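You operate a simulated robot arm through the tools that you are given. There is no shell and no other tool.

Carry out the task below with a simulated robot arm. There is one attempt and no reset: what you move stays moved.

JOB
Mix the damp powder and stop with the load needle in the green.
Fine: lock the lid, start on slow, go to fast; stop with the black button, then push the red knob in and turn the red switch off.

Only the result counts: the job must be done as asked and must still hold three seconds after the hand-in. Knocking over, shifting, dropping, spilling or breaking anything else fails it. A push-on lid holds only when it is set on centred and level and pressed home; a screw cap is set on level and turned clockwise until tight.

ROBOT AND FRAMES
A 7-joint arm with a two-finger gripper, fixed in place. Base frame: the origin is at the foot of the arm, x ahead of it, y to its left, z up. Lengths are in m, angles in rad, forces in N, time in s.
With the tool pointing down near the work surface it reaches from about 0.32 to 0.42 m from the base axis. Its first joint turns from -2.897 to 2.897 rad. Payload 2.45 kg.
The tool frame sits at the grasp point between the pads (the TCP): z along the fingers, y along the line on which they close. The tips reach 0.027 m beyond it. Largest opening 0.08 m; the body of the gripper starts 0.054 m behind the TCP.
Orientation is that of the tool frame in the base frame, as [roll, pitch, yaw] about the fixed x, y, z axes, in that order (R = Rz(yaw) Ry(pitch) Rx(roll)). With the fingers straight down and closing along the base's y, the tool's x points along the base's -x, its y along +y and its z along -z.

CONTROLS
- The arm moves only by the tool jog_arm. Its argument "increments" is a list of rows, each a list of 7 numbers: the shift along the tool's x, y, z in m, then the turn, a rotation vector about the tool's x, y, z in degrees, then the gripper command, from -1 (shut) to 1 (fully open), values between in proportion. In form: [[x, y, z, wx, wy, wz, hand], ...]. A call has 1 to 20 rows; each row shifts and turns the commanded pose from where the row before left it, along the tool's axes as they then stand. A row lasts 0.2 s, in which the tool goes at most 0.05 m and 0.15 rad; a call with a longer step from one row to the next is refused whole, and so is a gripper value outside its range. Where a pose cannot be reached the arm comes as near as it can. A force on the tool above 40 N (or 10 N above the force at the start of the call, whichever is more), or a blocked arm, ends the call early, and 0.2 s more pass. The fingers move at their own pace (about 0.153 m/s each) and stop on an object; they squeeze with about 38 N. The grip force told is the motor's: it shows also when the fingers shut on nothing. Time passes only in rows, and 0.2 s behind the last, so rows that do not move let the fingers close. The reply holds the time, the measured pose of the TCP, the force on the tool along the base axes, the opening and the grip force, in the units named above and with some noise, with the torque about the TCP (base axes, N m) and any sound that the robot's microphone picked up.
- Cameras (640 x 400 px; columns grow to the right, rows downward): "scene" is fixed at [0.2212, -0.5004, 1.8143]; the picture's right is [0.43, -0.90, 0.00], its down [-0.62, -0.30, -0.73] and it looks along [0.66, 0.31, -0.69] (base axes); focal length 326 px, centre (320, 200). "wrist" rides on the gripper at [0.063, 0.012, -0.079] in the tool frame; the picture's right is [-0.19, 0.98, 0.00], its down [-0.72, -0.14, -0.68] and it looks along [-0.67, -0.13, 0.73] (tool axes); focal length 226 px, centre (320, 200).
- camera(camera): a new picture of that camera. No time passes.
- slide_trunk(by): slides the trunk up (or, below 0, down) by that many m; the arm rides with it, the base frame stays. It gives what a move gives, with no picture.
- point_at(camera, pixels): for up to 12 pixels [column, row] of the newest picture of that camera ("zoom" is the newest enlarged one), the place [x, y, z] in the base frame of the surface seen there, good to about 0.002 m. No time passes.
- inspect(camera, box): a new picture of the part [left, top, right, bottom] of that camera's present view, enlarged. No time passes.
- finish_job(): hands the job in; it is judged then, once.

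Open the gripper and draw the arm clear of the work before you hand the job in, unless the task says otherwise.

The tools are called as a command line: name --pt "numbers of a row" for each row, then --argument value for the rest, lists and objects as JSON in quotes. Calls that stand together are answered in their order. jog_arm: Moves the arm, as the interface text tells. Its arguments: {"type":"object","properties":{"increments":{"type":"array","items":{"type":"array","items":{"type":"number"}}}},"required":["increments"]} The other tools are called the same way: slide_trunk (by) slides the trunk up or down; camera (camera) takes a picture; point_at (camera, pixels) gives the place of the surface under pixels of a picture; inspect (camera, box) takes an enlarged picture of a part of a camera's view; finish_job () hands the job in.

At the start:

```text
clock: 0.0
tool_pos: [0.5473, -0.0487, 1.4685]
tcp_rot: [-3.141, 0.0, 3.141]
wrist_force: [0.2, 0.1, 0.3]
ft_torque: [0.03, -0.02, 0.0]
finger_gap: 0.08
finger_force: 0.1
trunk travel left (down, up): [-0.475, 0.065]
```

scene: 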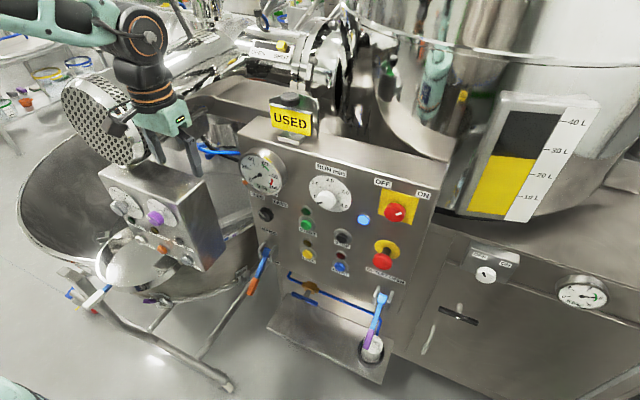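
wrist: 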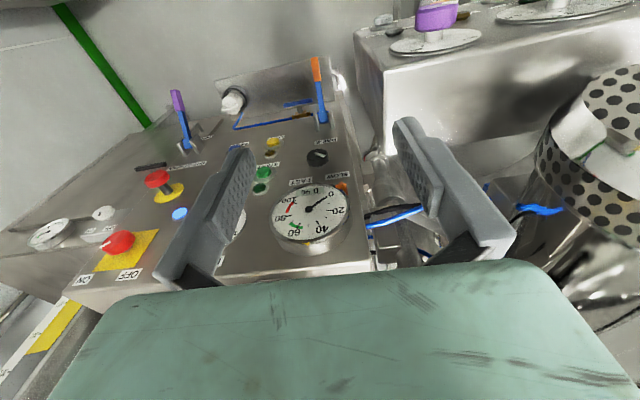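

I'll start by enlarging the scene camera view of the control panel, around columns 230-440 and rows 100-390, to read the labels.

inspect --camera "scene" --box '[235, 130, 345, 280]'

inspect --camera "scene" --box '[320, 150, 450, 300]'

inspect --camera "scene" --box '[230, 220, 430, 390]'

inspect --camera "wrist" --box '[60, 60, 440, 290]'

inspect --camera "scene" --box '[40, 40, 260, 320]'

```text
2.67 times, centred on (290, 205) of scene
```

zoom: 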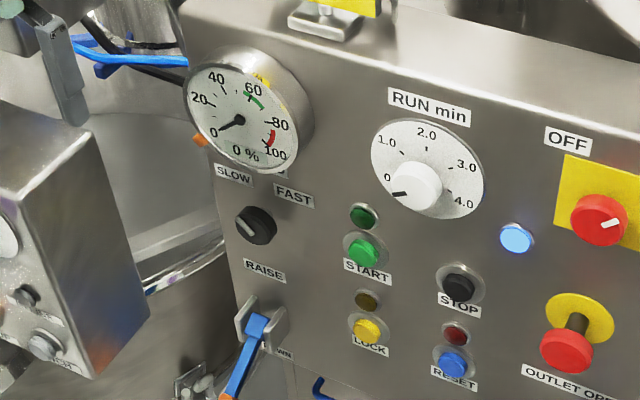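

```text
2.67 times, centred on (385, 225) of scene
```

zoom: 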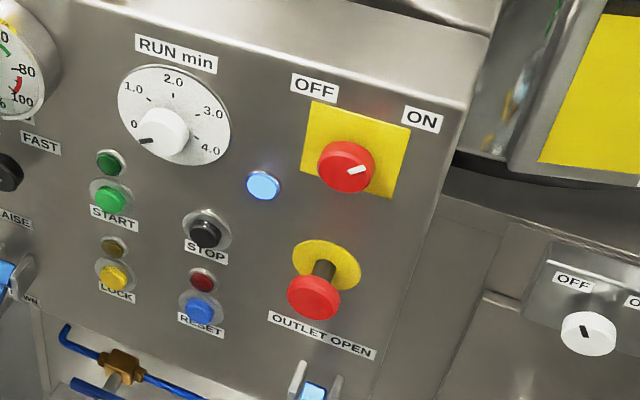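

```text
2.35 times, centred on (330, 305) of scene
```

zoom: 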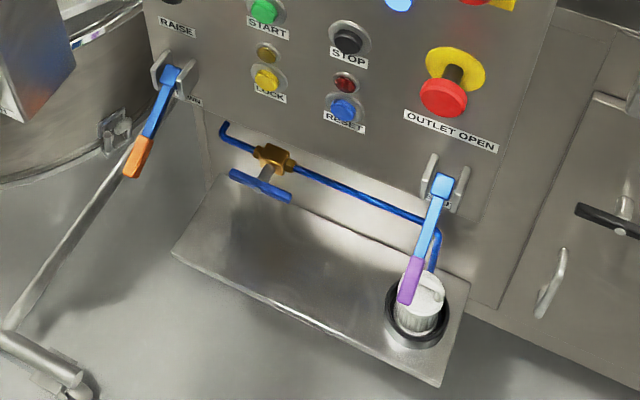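

```text
1.68 times, centred on (250, 175) of wrist
```

zoom: 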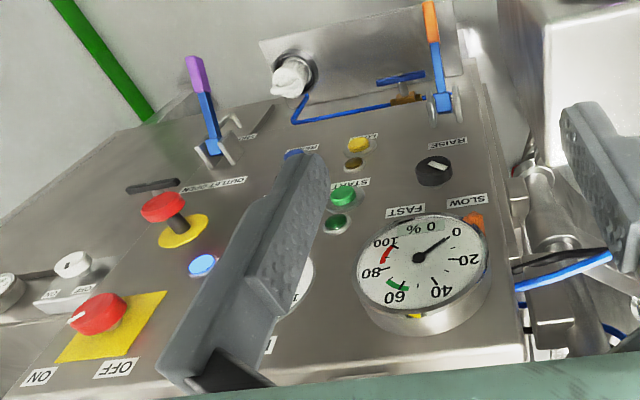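

```text
1.43 times, centred on (150, 180) of scene
```

zoom: 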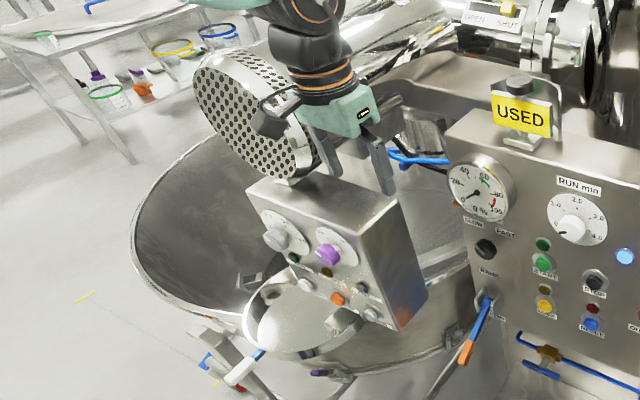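

The panel has a load gauge, SLOW/FAST selector, START, STOP, LOCK, RESET, red switch (on ON) and a red mushroom knob that is out. I measure where the controls sit, from full scene pixels.

camera --camera "scene"

point_at --camera "scene" --pixels '[[265, 213], [304, 225], [342, 239], [309, 254], [341, 268], [382, 260], [396, 213], [328, 198], [262, 172], [306, 240], [345, 220], [380, 185]]'

point_at --camera "scene" --pixels '[[250, 130], [430, 185], [270, 270], [400, 290], [308, 138], [252, 285], [372, 338], [368, 350], [265, 247], [383, 296], [363, 220], [200, 200]]'

```text
taken
```

scene: 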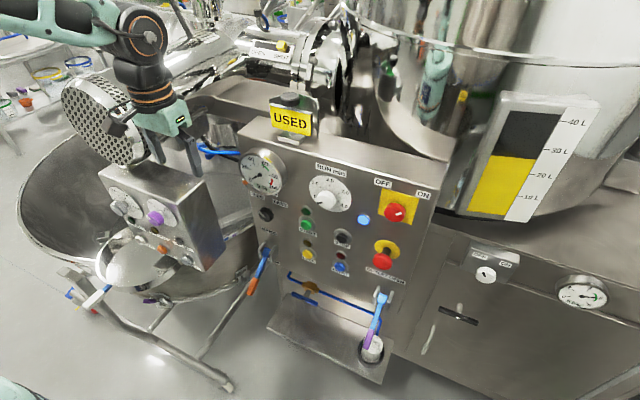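

```text
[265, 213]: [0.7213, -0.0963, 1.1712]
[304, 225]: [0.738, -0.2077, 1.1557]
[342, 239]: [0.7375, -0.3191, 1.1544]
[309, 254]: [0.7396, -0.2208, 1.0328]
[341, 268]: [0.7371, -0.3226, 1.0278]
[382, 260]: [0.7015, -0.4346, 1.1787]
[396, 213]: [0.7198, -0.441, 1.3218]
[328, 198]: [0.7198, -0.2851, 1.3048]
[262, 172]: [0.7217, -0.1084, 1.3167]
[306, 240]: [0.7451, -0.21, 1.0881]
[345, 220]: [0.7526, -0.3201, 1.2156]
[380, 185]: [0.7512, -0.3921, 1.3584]
```

```text
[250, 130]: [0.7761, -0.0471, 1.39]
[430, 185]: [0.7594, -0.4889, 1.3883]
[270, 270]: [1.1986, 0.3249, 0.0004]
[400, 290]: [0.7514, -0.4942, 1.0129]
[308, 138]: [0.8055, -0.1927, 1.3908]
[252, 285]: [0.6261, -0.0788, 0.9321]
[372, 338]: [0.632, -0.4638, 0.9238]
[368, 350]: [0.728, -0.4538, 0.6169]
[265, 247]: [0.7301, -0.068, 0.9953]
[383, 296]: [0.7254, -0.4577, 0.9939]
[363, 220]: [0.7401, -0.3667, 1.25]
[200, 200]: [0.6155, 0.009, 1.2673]
```

The panel face is a vertical plane near x = 0.75 facing the robot. I inspect the rest of the machine (the OPEN/SHUT plate at top, the OFF/ON knob and gauge at right) for anything that matters.

inspect --camera "scene" --box '[200, 0, 400, 130]'

inspect --camera "scene" --box '[440, 230, 640, 350]'

inspect --camera "scene" --box '[240, 195, 280, 225]'

inspect --camera "scene" --box '[90, 160, 230, 280]'

```text
3.08 times, centred on (300, 65) of scene
```

zoom: 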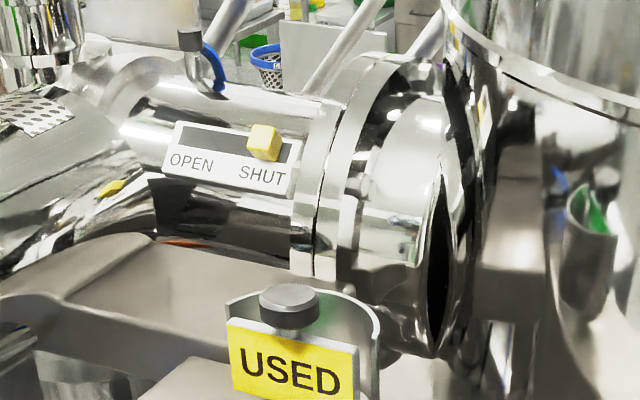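

```text
3.20 times, centred on (540, 290) of scene
```

zoom: 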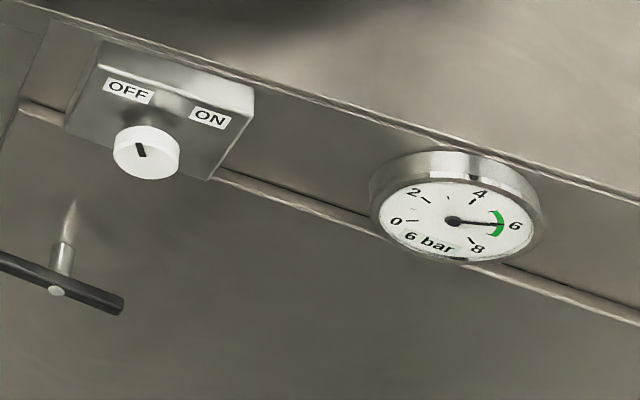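

```text
13.33 times, centred on (260, 210) of scene
```

zoom: 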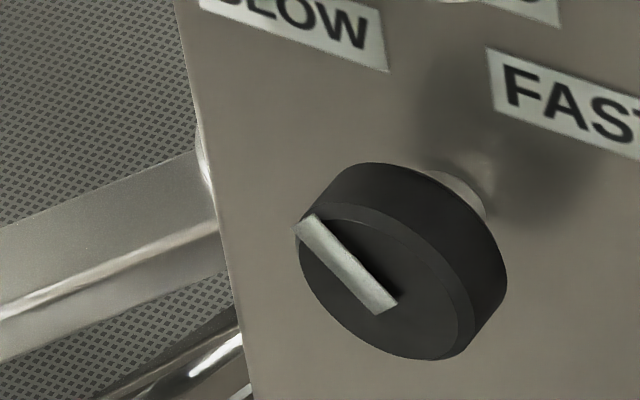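

```text
3.33 times, centred on (160, 220) of scene
```

zoom: 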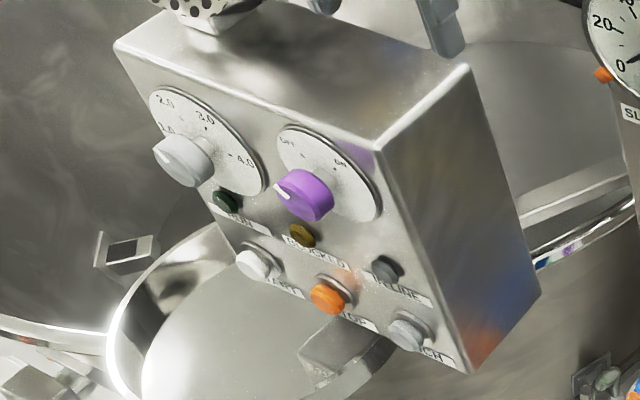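

The selector points to SLOW, the run-time dial to 0, the outlet indicator is SHUT and air is 6 bar. Before moving, I check where the neighbouring box at (100-220, 160-270), the levers and the arm links are, to plan a clear path.

point_at --camera "scene" --pixels '[[30, 8], [90, 20], [140, 30], [150, 90], [175, 118], [100, 175], [165, 164], [203, 180], [224, 248], [212, 270], [125, 212], [80, 100]]'

point_at --camera "scene" --pixels '[[155, 218], [135, 130], [110, 150], [290, 100], [292, 122], [264, 250], [250, 290], [285, 165], [245, 155], [310, 195], [395, 200], [388, 245]]'

```text
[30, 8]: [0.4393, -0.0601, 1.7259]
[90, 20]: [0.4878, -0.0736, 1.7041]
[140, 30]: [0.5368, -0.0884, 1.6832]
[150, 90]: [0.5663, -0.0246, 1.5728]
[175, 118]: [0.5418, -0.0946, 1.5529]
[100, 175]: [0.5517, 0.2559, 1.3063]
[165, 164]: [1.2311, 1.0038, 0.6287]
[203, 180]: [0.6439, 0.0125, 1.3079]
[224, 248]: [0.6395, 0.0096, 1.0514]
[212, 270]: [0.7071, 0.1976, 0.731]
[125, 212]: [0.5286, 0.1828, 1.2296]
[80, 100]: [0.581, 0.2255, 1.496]
```

```text
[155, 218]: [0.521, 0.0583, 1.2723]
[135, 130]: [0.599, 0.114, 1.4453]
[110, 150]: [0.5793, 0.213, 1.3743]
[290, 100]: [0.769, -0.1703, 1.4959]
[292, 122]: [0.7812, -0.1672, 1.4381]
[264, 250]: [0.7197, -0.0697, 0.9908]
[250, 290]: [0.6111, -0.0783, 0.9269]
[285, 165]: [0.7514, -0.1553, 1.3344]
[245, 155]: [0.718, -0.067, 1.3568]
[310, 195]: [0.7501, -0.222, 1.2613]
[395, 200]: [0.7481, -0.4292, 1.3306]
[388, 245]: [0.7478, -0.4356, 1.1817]
```

The box to the left starts at y ≈ 0.01, close to the hand, so I first draw back to about x = 0.45, y = -0.2, keeping the tool down.

jog_arm --pt "0.02 -0.03 0 0 0 0 1" --pt "0.03 -0.03 0 0 0 0 1" --pt "0.03 -0.03 0 0 0 0 1" --pt "0.02 -0.03 0 0 0 0 1" --pt "0 -0.03 0 0 0 0 1"

```text
clock: 1.2
tool_pos: [0.4522, -0.1999, 1.4704]
tcp_rot: [3.141, -0.002, 3.141]
wrist_force: [0.6, -0.4, -0.2]
ft_torque: [0.02, 0.01, -0.01]
finger_gap: 0.08
finger_force: 0.1
trunk travel left (down, up): [-0.475, 0.065]
```

The hand is now clear of the box at (0.45, -0.20). I lower the trunk by 0.28 m so the shoulder is near panel height.

slide_trunk --by -0.28

camera --camera "scene"

```text
clock: 4.0
tool_pos: [0.4523, -0.1987, 1.1909]
tcp_rot: [3.142, -0.001, -3.141]
wrist_force: [0.4, 0.9, -0.3]
ft_torque: [0.01, 0.01, -0.03]
finger_gap: 0.0801
finger_force: 0.1
trunk travel left (down, up): [-0.195, 0.345]
```

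```text
taken
```

scene: 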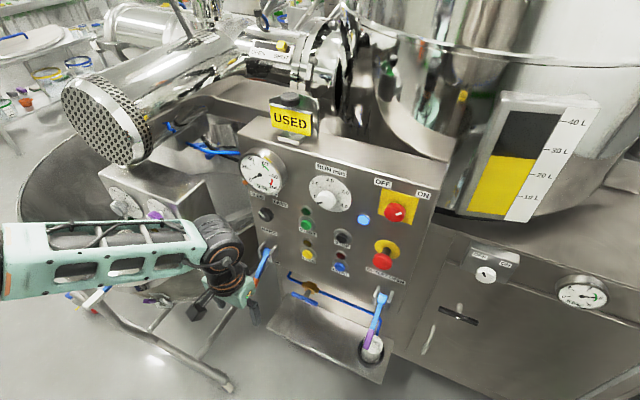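

The arm fits well at this height. Now I pitch the tool forward by 90° (turn about tool y) in an arc, ending near (0.62, -0.2, 1.36) short of the panel, with the fingers shut.

jog_arm --pt "-0.025 0 0 0 -8.5 0 -1" --pt "-0.025 0 0 0 -8.5 0 -1" --pt "-0.025 0 0 0 -8.5 0 -1" --pt "-0.025 0 0 0 -8.5 0 -1" --pt "-0.025 0 0 0 -8.5 0 -1" --pt "-0.025 0 0 0 -8.5 0 -1" --pt "-0.025 0 0 0 -8.5 0 -1" --pt "-0.025 0 0 0 -8.5 0 -1" --pt "-0.025 0 0 0 -8.5 0 -1" --pt "-0.025 0 0 0 -8.5 0 -1" --pt "-0.01 0 0 0 -5 0 -1"

camera --camera "scene"

camera --camera "wrist"

```text
clock: 6.4
tool_pos: [0.6326, -0.1976, 1.342]
tcp_rot: [-0.387, 1.567, -0.388]
wrist_force: [0.6, 0.0, 0.3]
ft_torque: [0.02, 0.0, 0.03]
finger_gap: 0.0
finger_force: 29.9
trunk travel left (down, up): [-0.195, 0.345]
```

```text
taken
```

scene: 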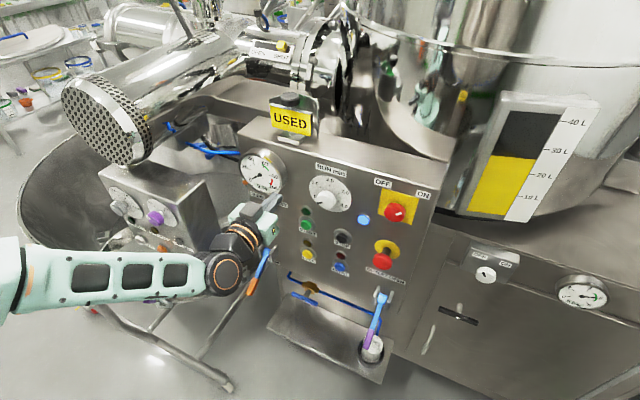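

```text
taken
```

wrist: 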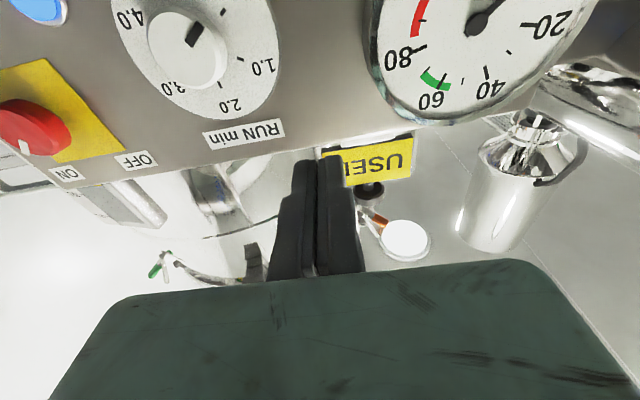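

The tool now points forward and the gauge reads 0 with its green arc at about 60–70. I zoom in on the buttons to get accurate centres of their faces.

inspect --camera "scene" --box '[290, 205, 370, 280]'

```text
5.33 times, centred on (330, 242) of scene
```

zoom: 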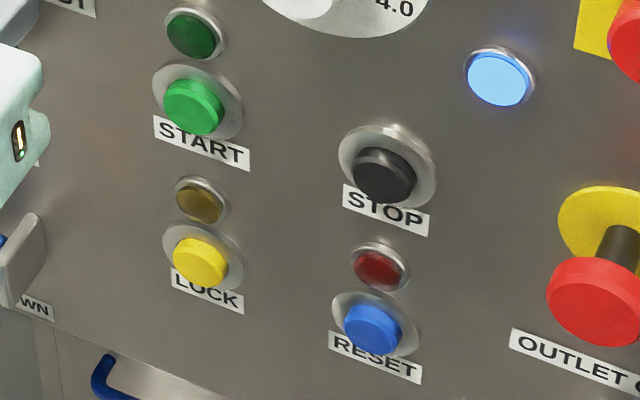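

Button face centres in the zoom: START (193,110), LOCK (200,262), STOP (384,182), RESET (373,330), mushroom (593,305). I read their positions.

point_at --camera "zoom" --pixels '[[190, 110], [200, 262], [382, 182], [373, 330], [593, 308], [196, 205], [192, 35], [378, 270], [230, 100], [430, 170], [620, 245], [575, 200]]'

```text
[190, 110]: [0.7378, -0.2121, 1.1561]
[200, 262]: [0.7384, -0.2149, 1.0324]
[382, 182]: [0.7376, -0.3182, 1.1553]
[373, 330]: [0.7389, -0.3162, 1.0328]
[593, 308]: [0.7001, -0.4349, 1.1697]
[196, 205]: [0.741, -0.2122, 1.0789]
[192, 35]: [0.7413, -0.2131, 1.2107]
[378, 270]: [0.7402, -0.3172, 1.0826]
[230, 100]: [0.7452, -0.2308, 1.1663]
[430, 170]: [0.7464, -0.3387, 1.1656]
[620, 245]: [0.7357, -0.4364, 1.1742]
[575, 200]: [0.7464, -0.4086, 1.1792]
```

I move down to a hover in front of LOCK (y = -0.214, z = 1.032), tips about 5 cm off the panel.

jog_arm --pt "0.031 -0.0016 0 0 0 0 -1" --pt "0.031 -0.0016 0 0 0 0 -1" --pt "0.031 -0.0016 0 0 0 0 -1" --pt "0.031 -0.0016 0 0 0 0 -1" --pt "0.031 -0.0016 0 0 0 0 -1" --pt "0.031 -0.0016 0 0 0 0 -1" --pt "0.031 -0.0016 0 0 0 0 -1" --pt "0.031 -0.0016 0 0 0 0 -1" --pt "0.031 -0.0016 0 0 0 0 -1" --pt "0.031 -0.0016 0.02 0 0 0 -1" --pt "0 0 0 0 0 0 -1"

camera --camera "scene"

camera --camera "wrist"

```text
clock: 8.8
tool_pos: [0.6503, -0.2141, 1.0314]
tcp_rot: [0.536, 1.57, 0.535]
wrist_force: [-0.2, 0.6, -0.7]
ft_torque: [0.02, -0.01, 0.02]
finger_gap: 0.0
finger_force: 29.7
trunk travel left (down, up): [-0.195, 0.345]
```

```text
taken
```

scene: 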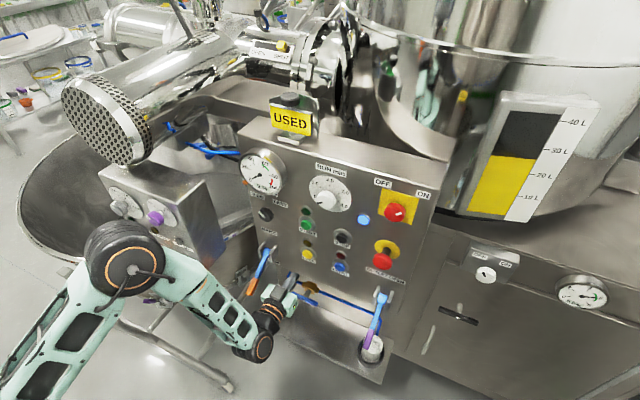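

```text
taken
```

wrist: 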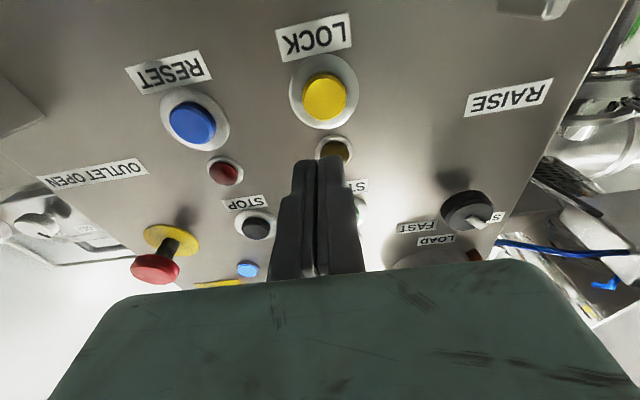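

Aligned with LOCK per the reading (y -0.214, z 1.031). I advance until just past contact (tips at 0.738) in small steps.

jog_arm --pt "0 0 0.03 0 0 0 -1" --pt "0 0 0.024 0 0 0 -1" --pt "0 0 0.006 0 0 0 -1" --pt "0 0 0.004 0 0 0 -1" --pt "0 0 0.003 0 0 0 -1"

camera --camera "wrist"

```text
clock: 10.0
tool_pos: [0.7171, -0.2152, 1.0321]
tcp_rot: [0.493, 1.571, 0.492]
wrist_force: [0.4, -0.5, 0.2]
ft_torque: [-0.02, -0.01, 0.0]
finger_gap: 0.0
finger_force: 30.0
trunk travel left (down, up): [-0.195, 0.345]
```

```text
taken
```

wrist: 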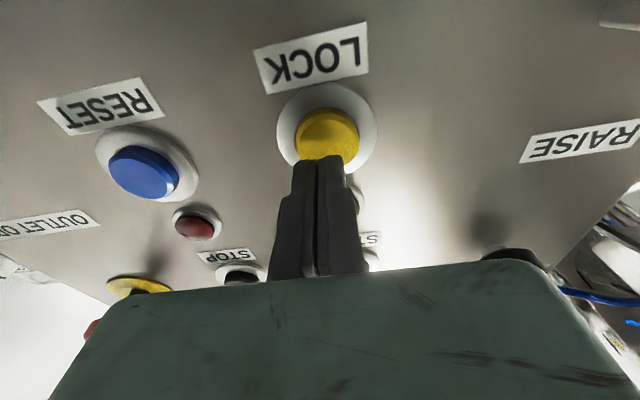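

No force yet, and in the wrist view the tips (320,155) still appear slightly short of or above the button at (327,138). I check with point_at.

point_at --camera "wrist" --pixels '[[327, 135], [327, 150], [310, 135], [345, 135], [327, 118], [305, 165], [340, 165], [293, 110], [360, 110]]'

inspect --camera "scene" --box '[290, 225, 370, 280]'

```text
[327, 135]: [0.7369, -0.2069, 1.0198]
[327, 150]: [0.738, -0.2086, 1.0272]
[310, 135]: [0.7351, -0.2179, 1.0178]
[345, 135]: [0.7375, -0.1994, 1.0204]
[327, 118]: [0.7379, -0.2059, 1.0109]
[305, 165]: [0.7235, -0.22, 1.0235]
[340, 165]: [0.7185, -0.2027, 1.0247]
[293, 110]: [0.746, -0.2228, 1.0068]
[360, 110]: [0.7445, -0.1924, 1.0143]
```

```text
7.27 times, centred on (330, 252) of scene
```

zoom: 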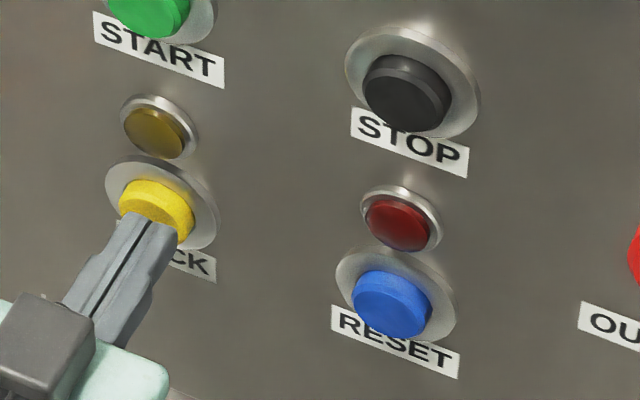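

The wrist view shows the real face centre nearer (y -0.208, z 1.022); I was riding the upper edge. I back off 1 cm, shift 9 mm down and 6 mm left, and look again.

jog_arm --pt "0 0 -0.015 0 0 0 -1" --pt "0.01 0.006 0 0 0 0 -1" --pt "0 0 0 0 0 0 -1"

camera --camera "wrist"

inspect --camera "scene" --box '[290, 225, 350, 280]'

```text
clock: 10.8
tool_pos: [0.7021, -0.2078, 1.0221]
tcp_rot: [0.659, 1.57, 0.658]
wrist_force: [-0.5, 0.9, 0.1]
ft_torque: [0.0, -0.03, -0.05]
finger_gap: 0.0
finger_force: 30.1
trunk travel left (down, up): [-0.195, 0.345]
```

```text
taken
```

wrist: 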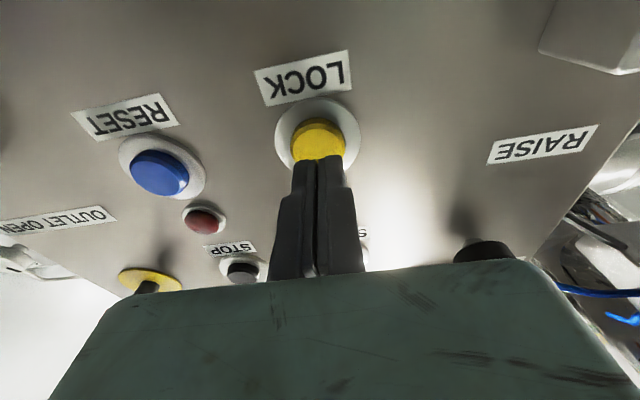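

```text
7.27 times, centred on (320, 252) of scene
```

zoom: 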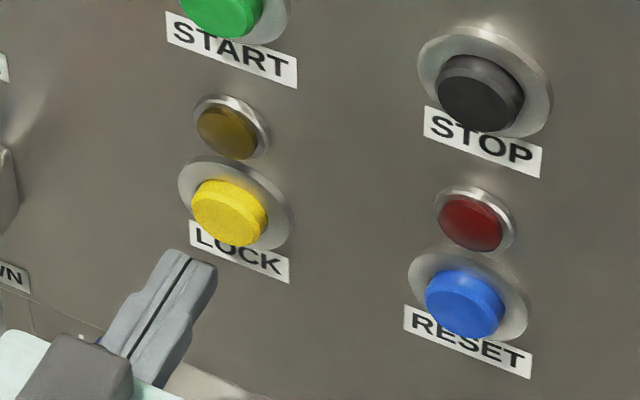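

The two views disagree; the scene zoom shows the tips at (190,265) lower-left of the yellow button at (228,212). I measure tip and button in the same zoom.

point_at --camera "zoom" --pixels '[[170, 258], [205, 270], [188, 262], [185, 285], [228, 212], [215, 225], [200, 190], [262, 230], [190, 170], [290, 225]]'

point_at --camera "wrist" --pixels '[[303, 168], [340, 168], [318, 140], [318, 122], [295, 140], [343, 140], [280, 130], [357, 130], [318, 100]]'

```text
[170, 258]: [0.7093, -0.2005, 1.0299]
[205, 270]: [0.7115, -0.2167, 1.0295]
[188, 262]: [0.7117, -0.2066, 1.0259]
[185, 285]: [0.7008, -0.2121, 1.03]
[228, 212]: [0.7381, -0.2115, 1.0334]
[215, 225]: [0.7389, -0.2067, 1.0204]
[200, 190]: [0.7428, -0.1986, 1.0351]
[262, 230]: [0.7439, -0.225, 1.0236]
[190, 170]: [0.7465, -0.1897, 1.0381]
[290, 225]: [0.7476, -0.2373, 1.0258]
```

```text
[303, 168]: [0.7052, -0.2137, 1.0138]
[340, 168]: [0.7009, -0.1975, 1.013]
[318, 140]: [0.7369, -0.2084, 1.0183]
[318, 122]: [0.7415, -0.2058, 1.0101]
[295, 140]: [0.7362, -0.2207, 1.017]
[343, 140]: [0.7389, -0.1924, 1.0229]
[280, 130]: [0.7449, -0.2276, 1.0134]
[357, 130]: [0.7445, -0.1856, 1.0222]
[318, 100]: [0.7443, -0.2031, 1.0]
```

The fingertips actually end near x ≈ 0.715, so I simply hadn't reached the button. Best compromise centre is (y -0.21, z 1.027); I adjust and press in small steps.

jog_arm --pt "-0.005 -0.002 0.005 0 0 0 -1" --pt "0 0 0.006 0 0 0 -1" --pt "0 0 0.005 0 0 0 -1" --pt "0 0 0.004 0 0 0 -1" --pt "0 0 0.003 0 0 0 -1"

inspect --camera "scene" --box '[290, 225, 350, 280]'

```text
clock: 12.0
tool_pos: [0.7263, -0.2096, 1.0286]
tcp_rot: [2.815, 1.57, 2.816]
wrist_force: [-1.8, 0.4, -0.6]
ft_torque: [0.02, -0.02, 0.03]
finger_gap: 0.0058
finger_force: 29.7
trunk travel left (down, up): [-0.195, 0.345]
heard: click
```

```text
7.27 times, centred on (320, 252) of scene
```

zoom: 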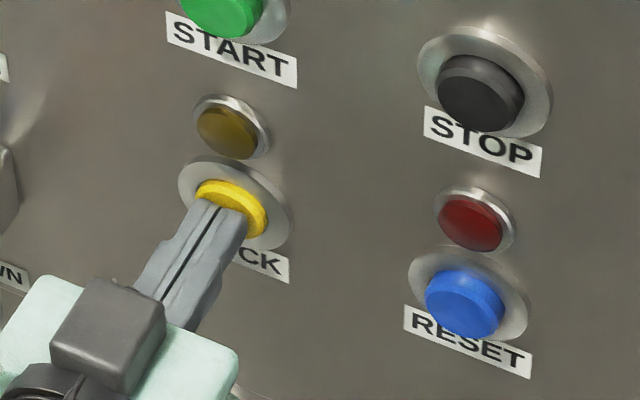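

A click was heard at x = 0.726 and the button is depressed. I back off and look at the lock lamp.

jog_arm --pt "0 0 -0.02 0 0 0 -1" --pt "0 0 -0.03 0 0 0 -1"

camera --camera "scene"

inspect --camera "scene" --box '[290, 205, 370, 280]'

inspect --camera "scene" --box '[235, 140, 345, 230]'

```text
clock: 12.6
tool_pos: [0.6761, -0.2075, 1.0272]
tcp_rot: [1.179, 1.57, 1.18]
wrist_force: [-0.1, 0.5, -0.1]
ft_torque: [-0.04, 0.0, 0.0]
finger_gap: 0.0
finger_force: 29.9
trunk travel left (down, up): [-0.195, 0.345]
```

```text
taken
```

scene: 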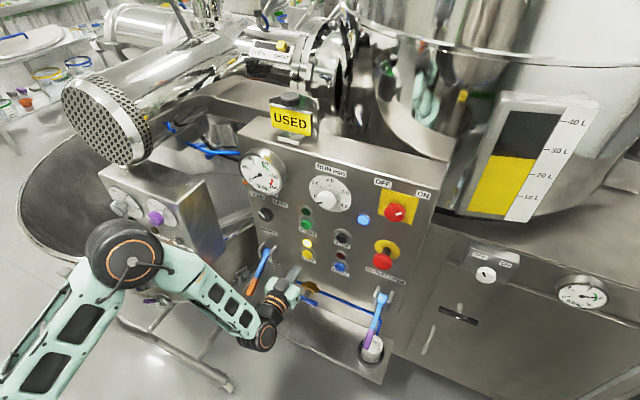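

```text
5.33 times, centred on (330, 242) of scene
```

zoom: 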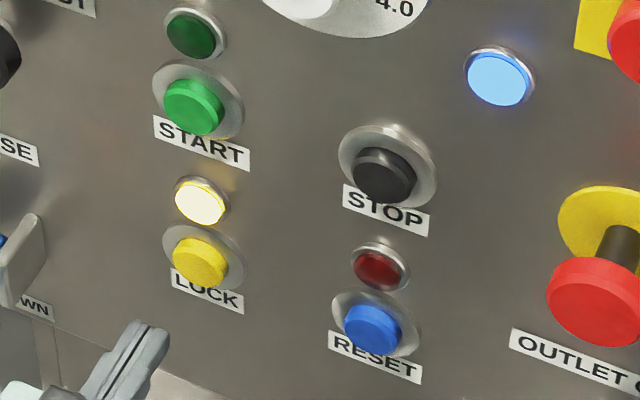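

```text
4.44 times, centred on (290, 185) of scene
```

zoom: 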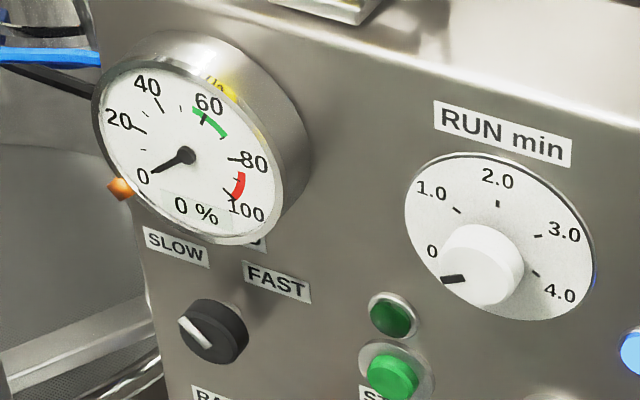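

The LOCK lamp is lit. Now I go up to START (y -0.209, z 1.151) and press it the same way, to TCP x ≈ 0.7265, then back off.

jog_arm --pt "-0.031 -0.001 0 0 0 0 -1" --pt "-0.031 0 0 0 0 0 -1" --pt "-0.031 0 0 0 0 0 -1" --pt "-0.031 0 0 0 0 0 -1" --pt "0 0 0.03 0 0 0 -1" --pt "0 0 0.01 0 0 0 -1"

inspect --camera "scene" --box '[290, 205, 350, 260]'

```text
clock: 14.0
tool_pos: [0.7186, -0.2106, 1.1503]
tcp_rot: [2.821, 1.568, 2.822]
wrist_force: [-0.1, -0.5, -0.3]
ft_torque: [0.0, -0.02, -0.01]
finger_gap: 0.0001
finger_force: 29.5
trunk travel left (down, up): [-0.195, 0.345]
```

```text
7.27 times, centred on (320, 232) of scene
```

zoom: 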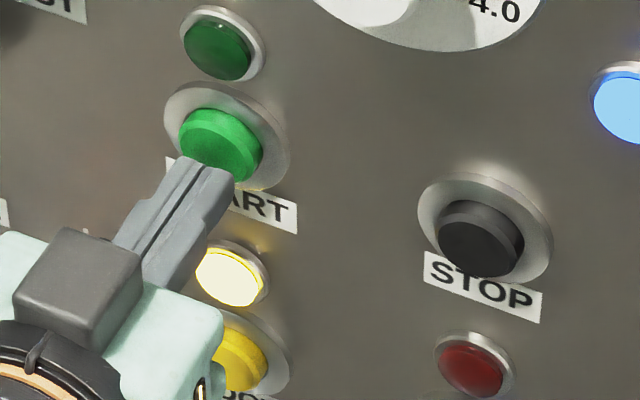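

The tips sit just in front of the green button, slightly low. I nudge 2 mm up and press 9 mm.

jog_arm --pt "-0.002 0 0.004 0 0 0 -1" --pt "0 0 0.003 0 0 0 -1" --pt "0 0 0.0025 0 0 0 -1"

inspect --camera "scene" --box '[290, 205, 350, 260]'

inspect --camera "scene" --box '[235, 140, 345, 230]'

```text
clock: 14.8
tool_pos: [0.7265, -0.2113, 1.1532]
tcp_rot: [0.785, 1.569, 0.785]
wrist_force: [-1.3, 0.5, 1.3]
ft_torque: [0.02, 0.0, -0.01]
finger_gap: 0.0061
finger_force: 29.6
trunk travel left (down, up): [-0.195, 0.345]
heard: click
```

```text
7.27 times, centred on (320, 232) of scene
```

zoom: 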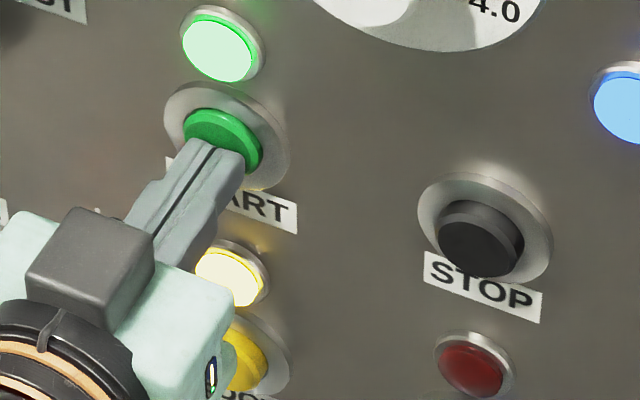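

```text
4.44 times, centred on (290, 185) of scene
```

zoom: 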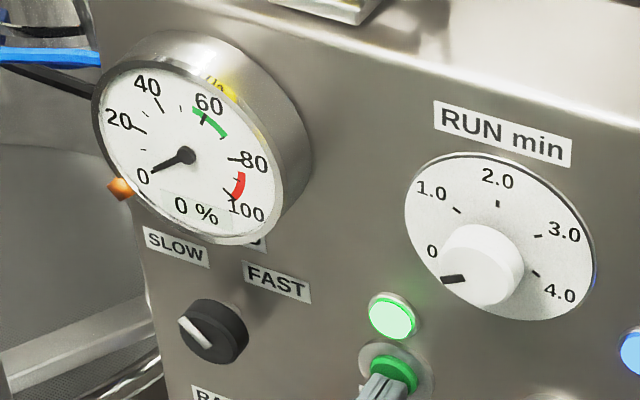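

START clicked and the green lamp is lit; the machine runs on slow with the dial at 0. I locate the SLOW/FAST knob precisely in this zoom.

point_at --camera "zoom" --pixels '[[207, 338], [185, 325], [232, 345], [210, 360], [205, 315], [225, 305], [245, 325], [195, 300], [180, 345]]'

jog_arm --pt "0 0 -0.03 0 0 0 -1" --pt "0 0.02 -0.04 0 0 0 0.6"

inspect --camera "scene" --box '[235, 140, 345, 230]'

```text
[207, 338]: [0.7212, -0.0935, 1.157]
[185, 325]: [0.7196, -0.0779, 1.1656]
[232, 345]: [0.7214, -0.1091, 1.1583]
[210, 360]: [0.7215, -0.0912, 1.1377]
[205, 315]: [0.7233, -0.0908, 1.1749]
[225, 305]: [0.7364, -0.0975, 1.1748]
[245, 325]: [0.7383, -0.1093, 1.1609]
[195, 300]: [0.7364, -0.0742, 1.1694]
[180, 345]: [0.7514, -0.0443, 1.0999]
```

```text
clock: 15.4
tool_pos: [0.6569, -0.1905, 1.1552]
tcp_rot: [-0.968, 1.57, -0.97]
wrist_force: [0.4, 0.1, 0.2]
ft_torque: [0.01, 0.03, 0.04]
finger_gap: 0.064
finger_force: 0.0
trunk travel left (down, up): [-0.195, 0.345]
```

```text
4.44 times, centred on (290, 185) of scene
```

zoom: 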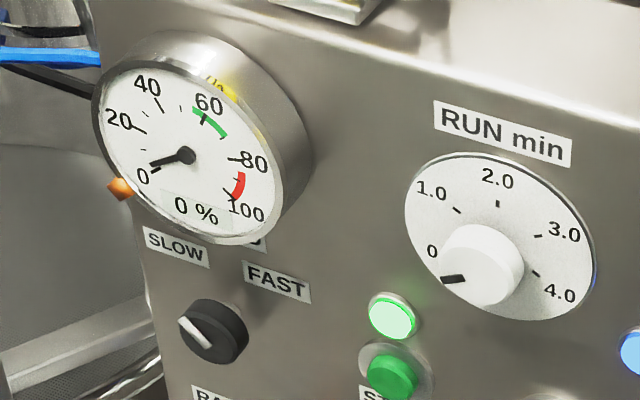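

The needle has just started to lift (~2 %). The knob centre is about (0.721, -0.0925, 1.156), diameter ~37 mm. I move in front of it and pre-turn the hand -42° so the camera swings away from the left-hand box.

jog_arm --pt "0 0.033 0 0 0 0 0.6" --pt "0 0.033 0 0 0 0 0.6" --pt "0 0.032 0 0 0 0 0.6" --pt "0 0 0 0 0 -8.5 0.6" --pt "0 0 0 0 0 -8.5 0.6" --pt "0 0 0 0 0 -8.5 0.6" --pt "0 0 0 0 0 -8.5 0.6" --pt "0 0 0 0 0 -8.5 0.6"

camera --camera "scene"

camera --camera "wrist"

inspect --camera "scene" --box '[235, 140, 345, 230]'

```text
clock: 17.2
tool_pos: [0.6479, -0.1424, 1.1823]
tcp_rot: [-1.582, 0.828, -1.572]
wrist_force: [0.1, 0.1, -0.1]
ft_torque: [0.02, -0.01, 0.01]
finger_gap: 0.0639
finger_force: 0.1
out of reach, approached as far as the arm can: row 3, 4, 5, 6, 7, 8
trunk travel left (down, up): [-0.195, 0.345]
```

```text
taken
```

scene: 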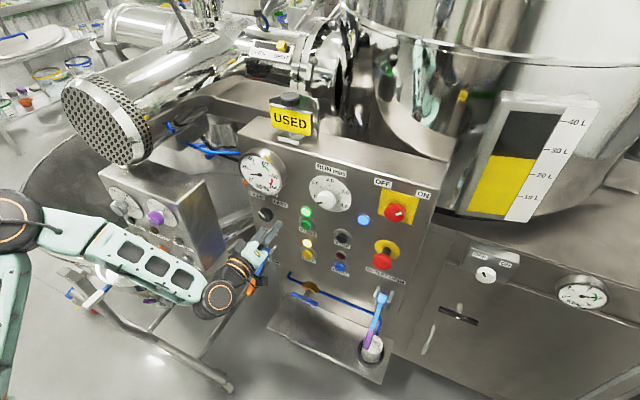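

```text
taken
```

wrist: 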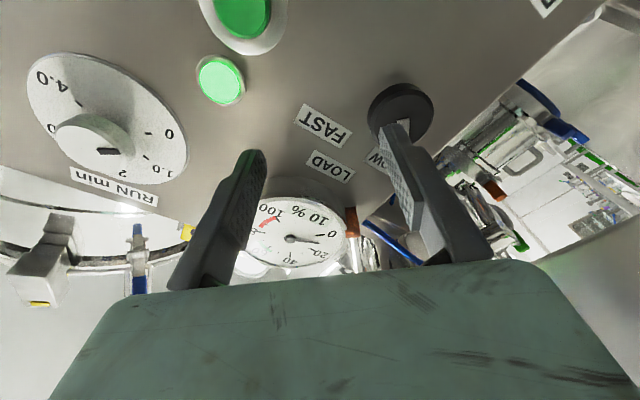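

```text
4.44 times, centred on (290, 185) of scene
```

zoom: 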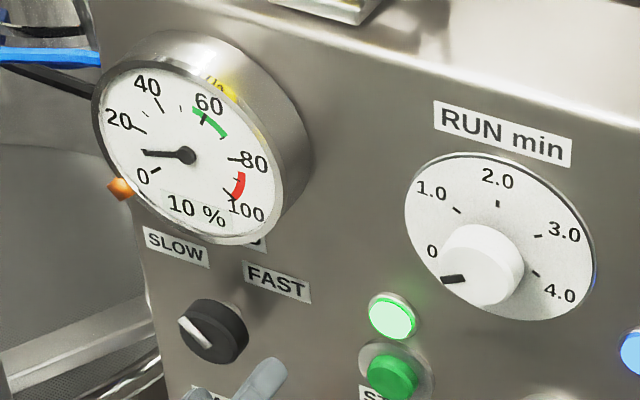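

The target y = -0.0925 was out of reach with this trunk height/posture; the hand stopped at (0.648, -0.142, 1.182). The load reads 10 %. No time passes on pictures, so I check the arm's link positions to understand the limit.

point_at --camera "scene" --pixels '[[15, 220], [10, 300], [60, 230], [150, 265], [218, 298], [232, 285], [240, 260], [268, 238], [205, 285], [5, 250]]'

point_at --camera "wrist" --pixels '[[400, 105], [375, 110], [430, 115], [400, 88], [390, 130], [402, 150]]'

inspect --camera "scene" --box '[0, 150, 300, 340]'

```text
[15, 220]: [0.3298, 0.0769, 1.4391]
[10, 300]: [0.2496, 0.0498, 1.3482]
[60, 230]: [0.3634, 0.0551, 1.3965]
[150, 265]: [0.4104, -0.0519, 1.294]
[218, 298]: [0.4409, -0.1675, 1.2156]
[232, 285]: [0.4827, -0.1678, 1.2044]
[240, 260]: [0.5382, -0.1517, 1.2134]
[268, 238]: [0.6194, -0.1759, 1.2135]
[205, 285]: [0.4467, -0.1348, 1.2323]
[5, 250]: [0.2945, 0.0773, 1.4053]
```

```text
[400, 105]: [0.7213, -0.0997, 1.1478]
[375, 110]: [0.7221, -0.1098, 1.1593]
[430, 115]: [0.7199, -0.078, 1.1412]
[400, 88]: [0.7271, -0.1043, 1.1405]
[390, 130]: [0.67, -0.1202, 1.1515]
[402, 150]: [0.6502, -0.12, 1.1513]
```

```text
2.11 times, centred on (150, 245) of scene
```

zoom: 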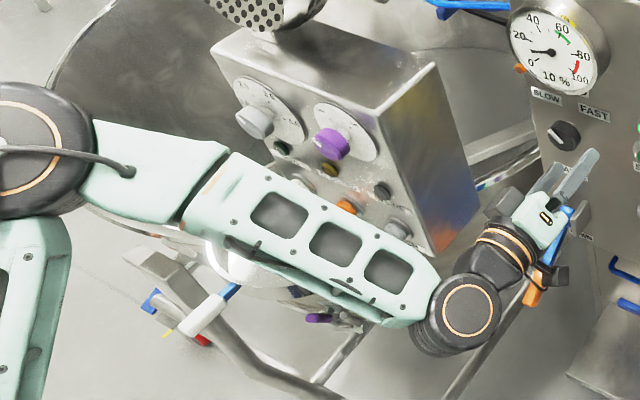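

The knob itself is confirmed at about (0.721, -0.093, 1.155). The forearm slopes steeply down, so the wrist joint is at its limit; the shoulder should be lower. I move the hand up ~0.135 m here and then let the trunk down by the same amount.

jog_arm --pt "-0.0332 -0.0304 0 0 0 0 0.6" --pt "-0.0332 -0.0304 0 0 0 0 0.6" --pt "-0.0332 -0.0304 0 0 0 0 0.6"

inspect --camera "scene" --box '[235, 140, 345, 230]'

camera --camera "scene"

```text
clock: 18.0
tool_pos: [0.6462, -0.1403, 1.3168]
tcp_rot: [-1.571, 0.827, -1.574]
wrist_force: [0.2, -0.4, -0.6]
ft_torque: [0.02, 0.0, -0.02]
finger_gap: 0.0641
finger_force: 0.0
trunk travel left (down, up): [-0.195, 0.345]
```

```text
4.44 times, centred on (290, 185) of scene
```

zoom: 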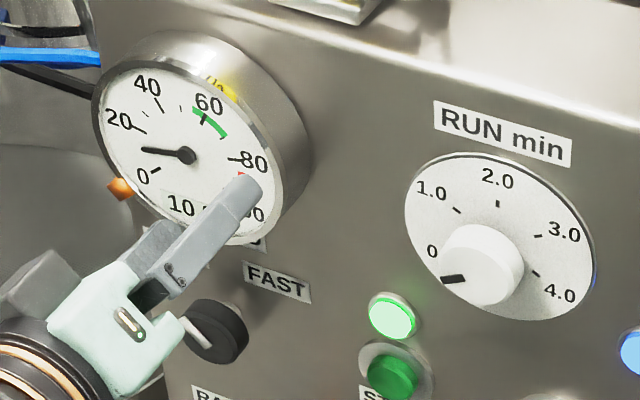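

```text
taken
```

scene: 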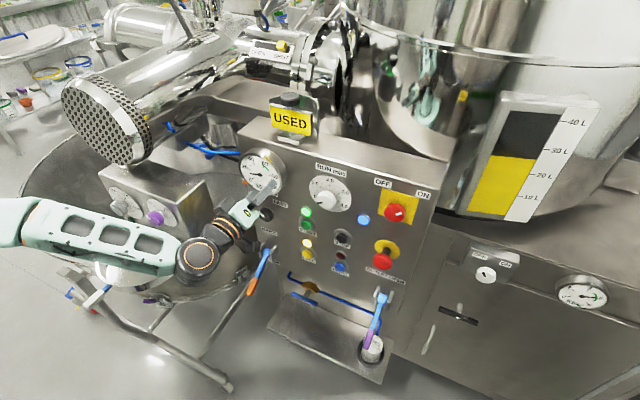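

The load has levelled at 10 % on slow, so there's no rush. I shift left to y ≈ -0.093 here, in front of the gauge, before lowering.

jog_arm --pt "-0.0159 0.0173 0 0 0 0 0.6" --pt "-0.0159 0.0173 0 0 0 0 0.6" --pt "0 0 0 0 0 0 0.6"

```text
clock: 18.8
tool_pos: [0.6478, -0.0948, 1.318]
tcp_rot: [-1.57, 0.83, -1.572]
wrist_force: [-0.9, 0.3, 0.3]
ft_torque: [0.03, 0.0, -0.01]
finger_gap: 0.0641
finger_force: 0.0
trunk travel left (down, up): [-0.195, 0.345]
```

Reached (0.648, -0.095, 1.318). Now the trunk goes down 0.163 m to bring the hand to z ≈ 1.155, right in front of the selector.

slide_trunk --by -0.163

camera --camera "scene"

camera --camera "wrist"

inspect --camera "scene" --box '[235, 140, 345, 230]'

```text
clock: 20.7
tool_pos: [0.6482, -0.095, 1.1546]
tcp_rot: [-1.57, 0.827, -1.57]
wrist_force: [-0.4, -0.1, 0.5]
ft_torque: [0.0, 0.0, -0.02]
finger_gap: 0.064
finger_force: 0.1
trunk travel left (down, up): [-0.032, 0.508]
```

```text
taken
```

scene: 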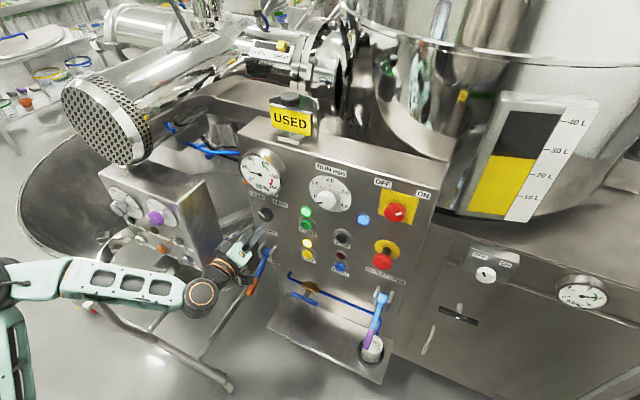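

```text
taken
```

wrist: 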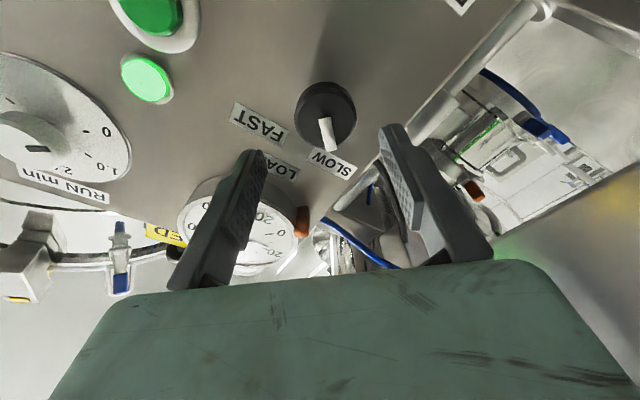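

```text
4.44 times, centred on (290, 185) of scene
```

zoom: 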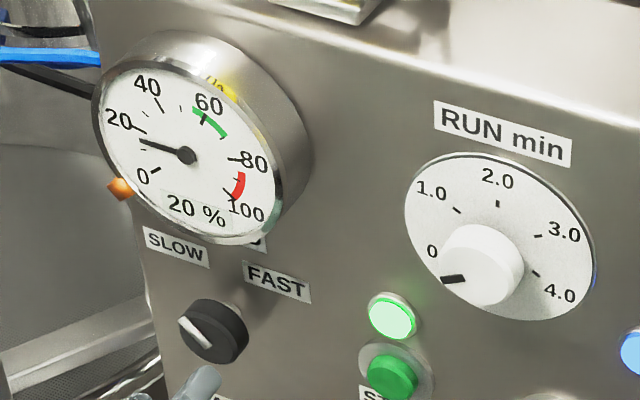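

The load is creeping (~16 %, about 2 %/s), so I keep it brisk. I check the knob centre in the wrist view around (325,118).

point_at --camera "wrist" --pixels '[[325, 120], [297, 112], [355, 122], [327, 95], [322, 145], [308, 130], [345, 105]]'

```text
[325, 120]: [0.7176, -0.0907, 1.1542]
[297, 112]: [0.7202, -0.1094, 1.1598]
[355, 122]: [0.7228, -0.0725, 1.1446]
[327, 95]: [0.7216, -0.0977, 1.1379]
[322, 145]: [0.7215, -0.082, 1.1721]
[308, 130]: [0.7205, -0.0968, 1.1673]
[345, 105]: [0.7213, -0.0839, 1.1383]
```

The knob centre is (-0.0905, 1.154); I'm 4 mm off. I correct, advance to x ≈ 0.718, close on the knob and turn it clockwise by about 90° in one call.

jog_arm --pt "-0.0025 0.0028 0.035 0 0 0 0.6" --pt "0 0 0.034 0 0 0 0.6" --pt "0 0 0 0 0 0 -1" --pt "0 0 0 0 0 0 -1" --pt "0 0 0 0 0 8.2 -1" --pt "0 0 0 0 0 8.2 -1" --pt "0 0 0 0 0 8.2 -1" --pt "0 0 0 0 0 8.2 -1" --pt "0 0 0 0 0 8.2 -1" --pt "0 0 0 0 0 8.2 -1" --pt "0 0 0 0 0 8.2 -1" --pt "0 0 0 0 0 8.2 -1" --pt "0 0 0 0 0 8.2 -1" --pt "0 0 0 0 0 8.2 -1" --pt "0 0 0 0 0 8.2 -1"

inspect --camera "scene" --box '[235, 140, 345, 230]'

camera --camera "wrist"

```text
clock: 23.9
tool_pos: [0.7191, -0.0901, 1.1532]
tcp_rot: [1.568, 0.739, 1.572]
wrist_force: [21.9, 7.7, 20.9]
ft_torque: [0.01, 0.04, 0.17]
finger_gap: 0.0434
finger_force: 44.5
trunk travel left (down, up): [-0.032, 0.508]
```

```text
4.44 times, centred on (290, 185) of scene
```

zoom: 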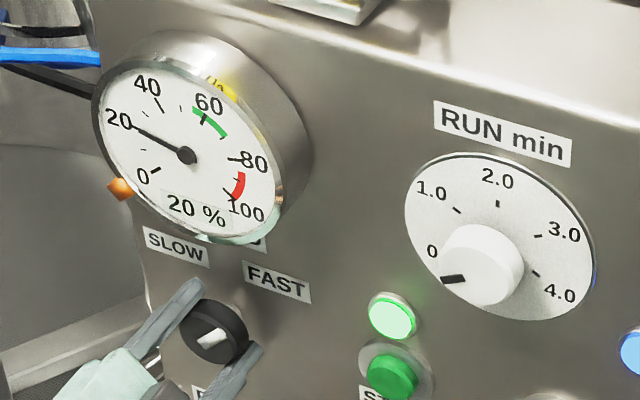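

```text
taken
```

wrist: 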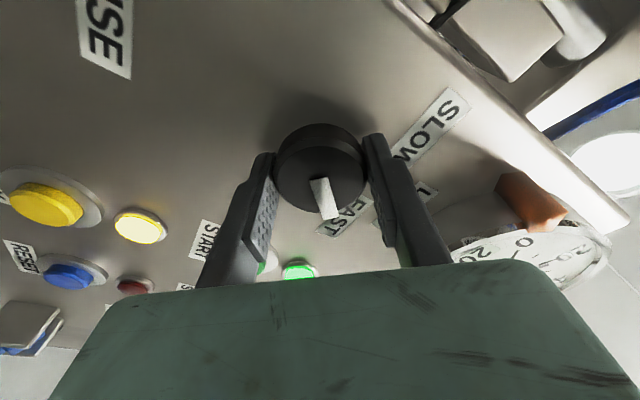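

The knob turned with the hand; its pointer now points towards FAST, and the load is at 20 %. I release, back straight off and check.

jog_arm --pt "0 0 0 0 0 0 0.7" --pt "0 0 -0.03 0 0 0 0.7" --pt "0 0 -0.04 0 0 0 0.3"

inspect --camera "scene" --box '[235, 140, 345, 230]'

```text
clock: 24.7
tool_pos: [0.6467, -0.089, 1.154]
tcp_rot: [1.571, 0.739, 1.572]
wrist_force: [0.5, 0.4, -0.1]
ft_torque: [-0.01, 0.0, -0.01]
finger_gap: 0.0522
finger_force: 0.0
trunk travel left (down, up): [-0.032, 0.508]
```

```text
4.44 times, centred on (290, 185) of scene
```

zoom: 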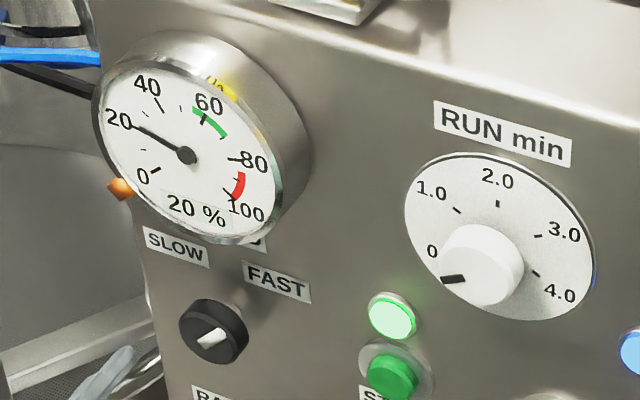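

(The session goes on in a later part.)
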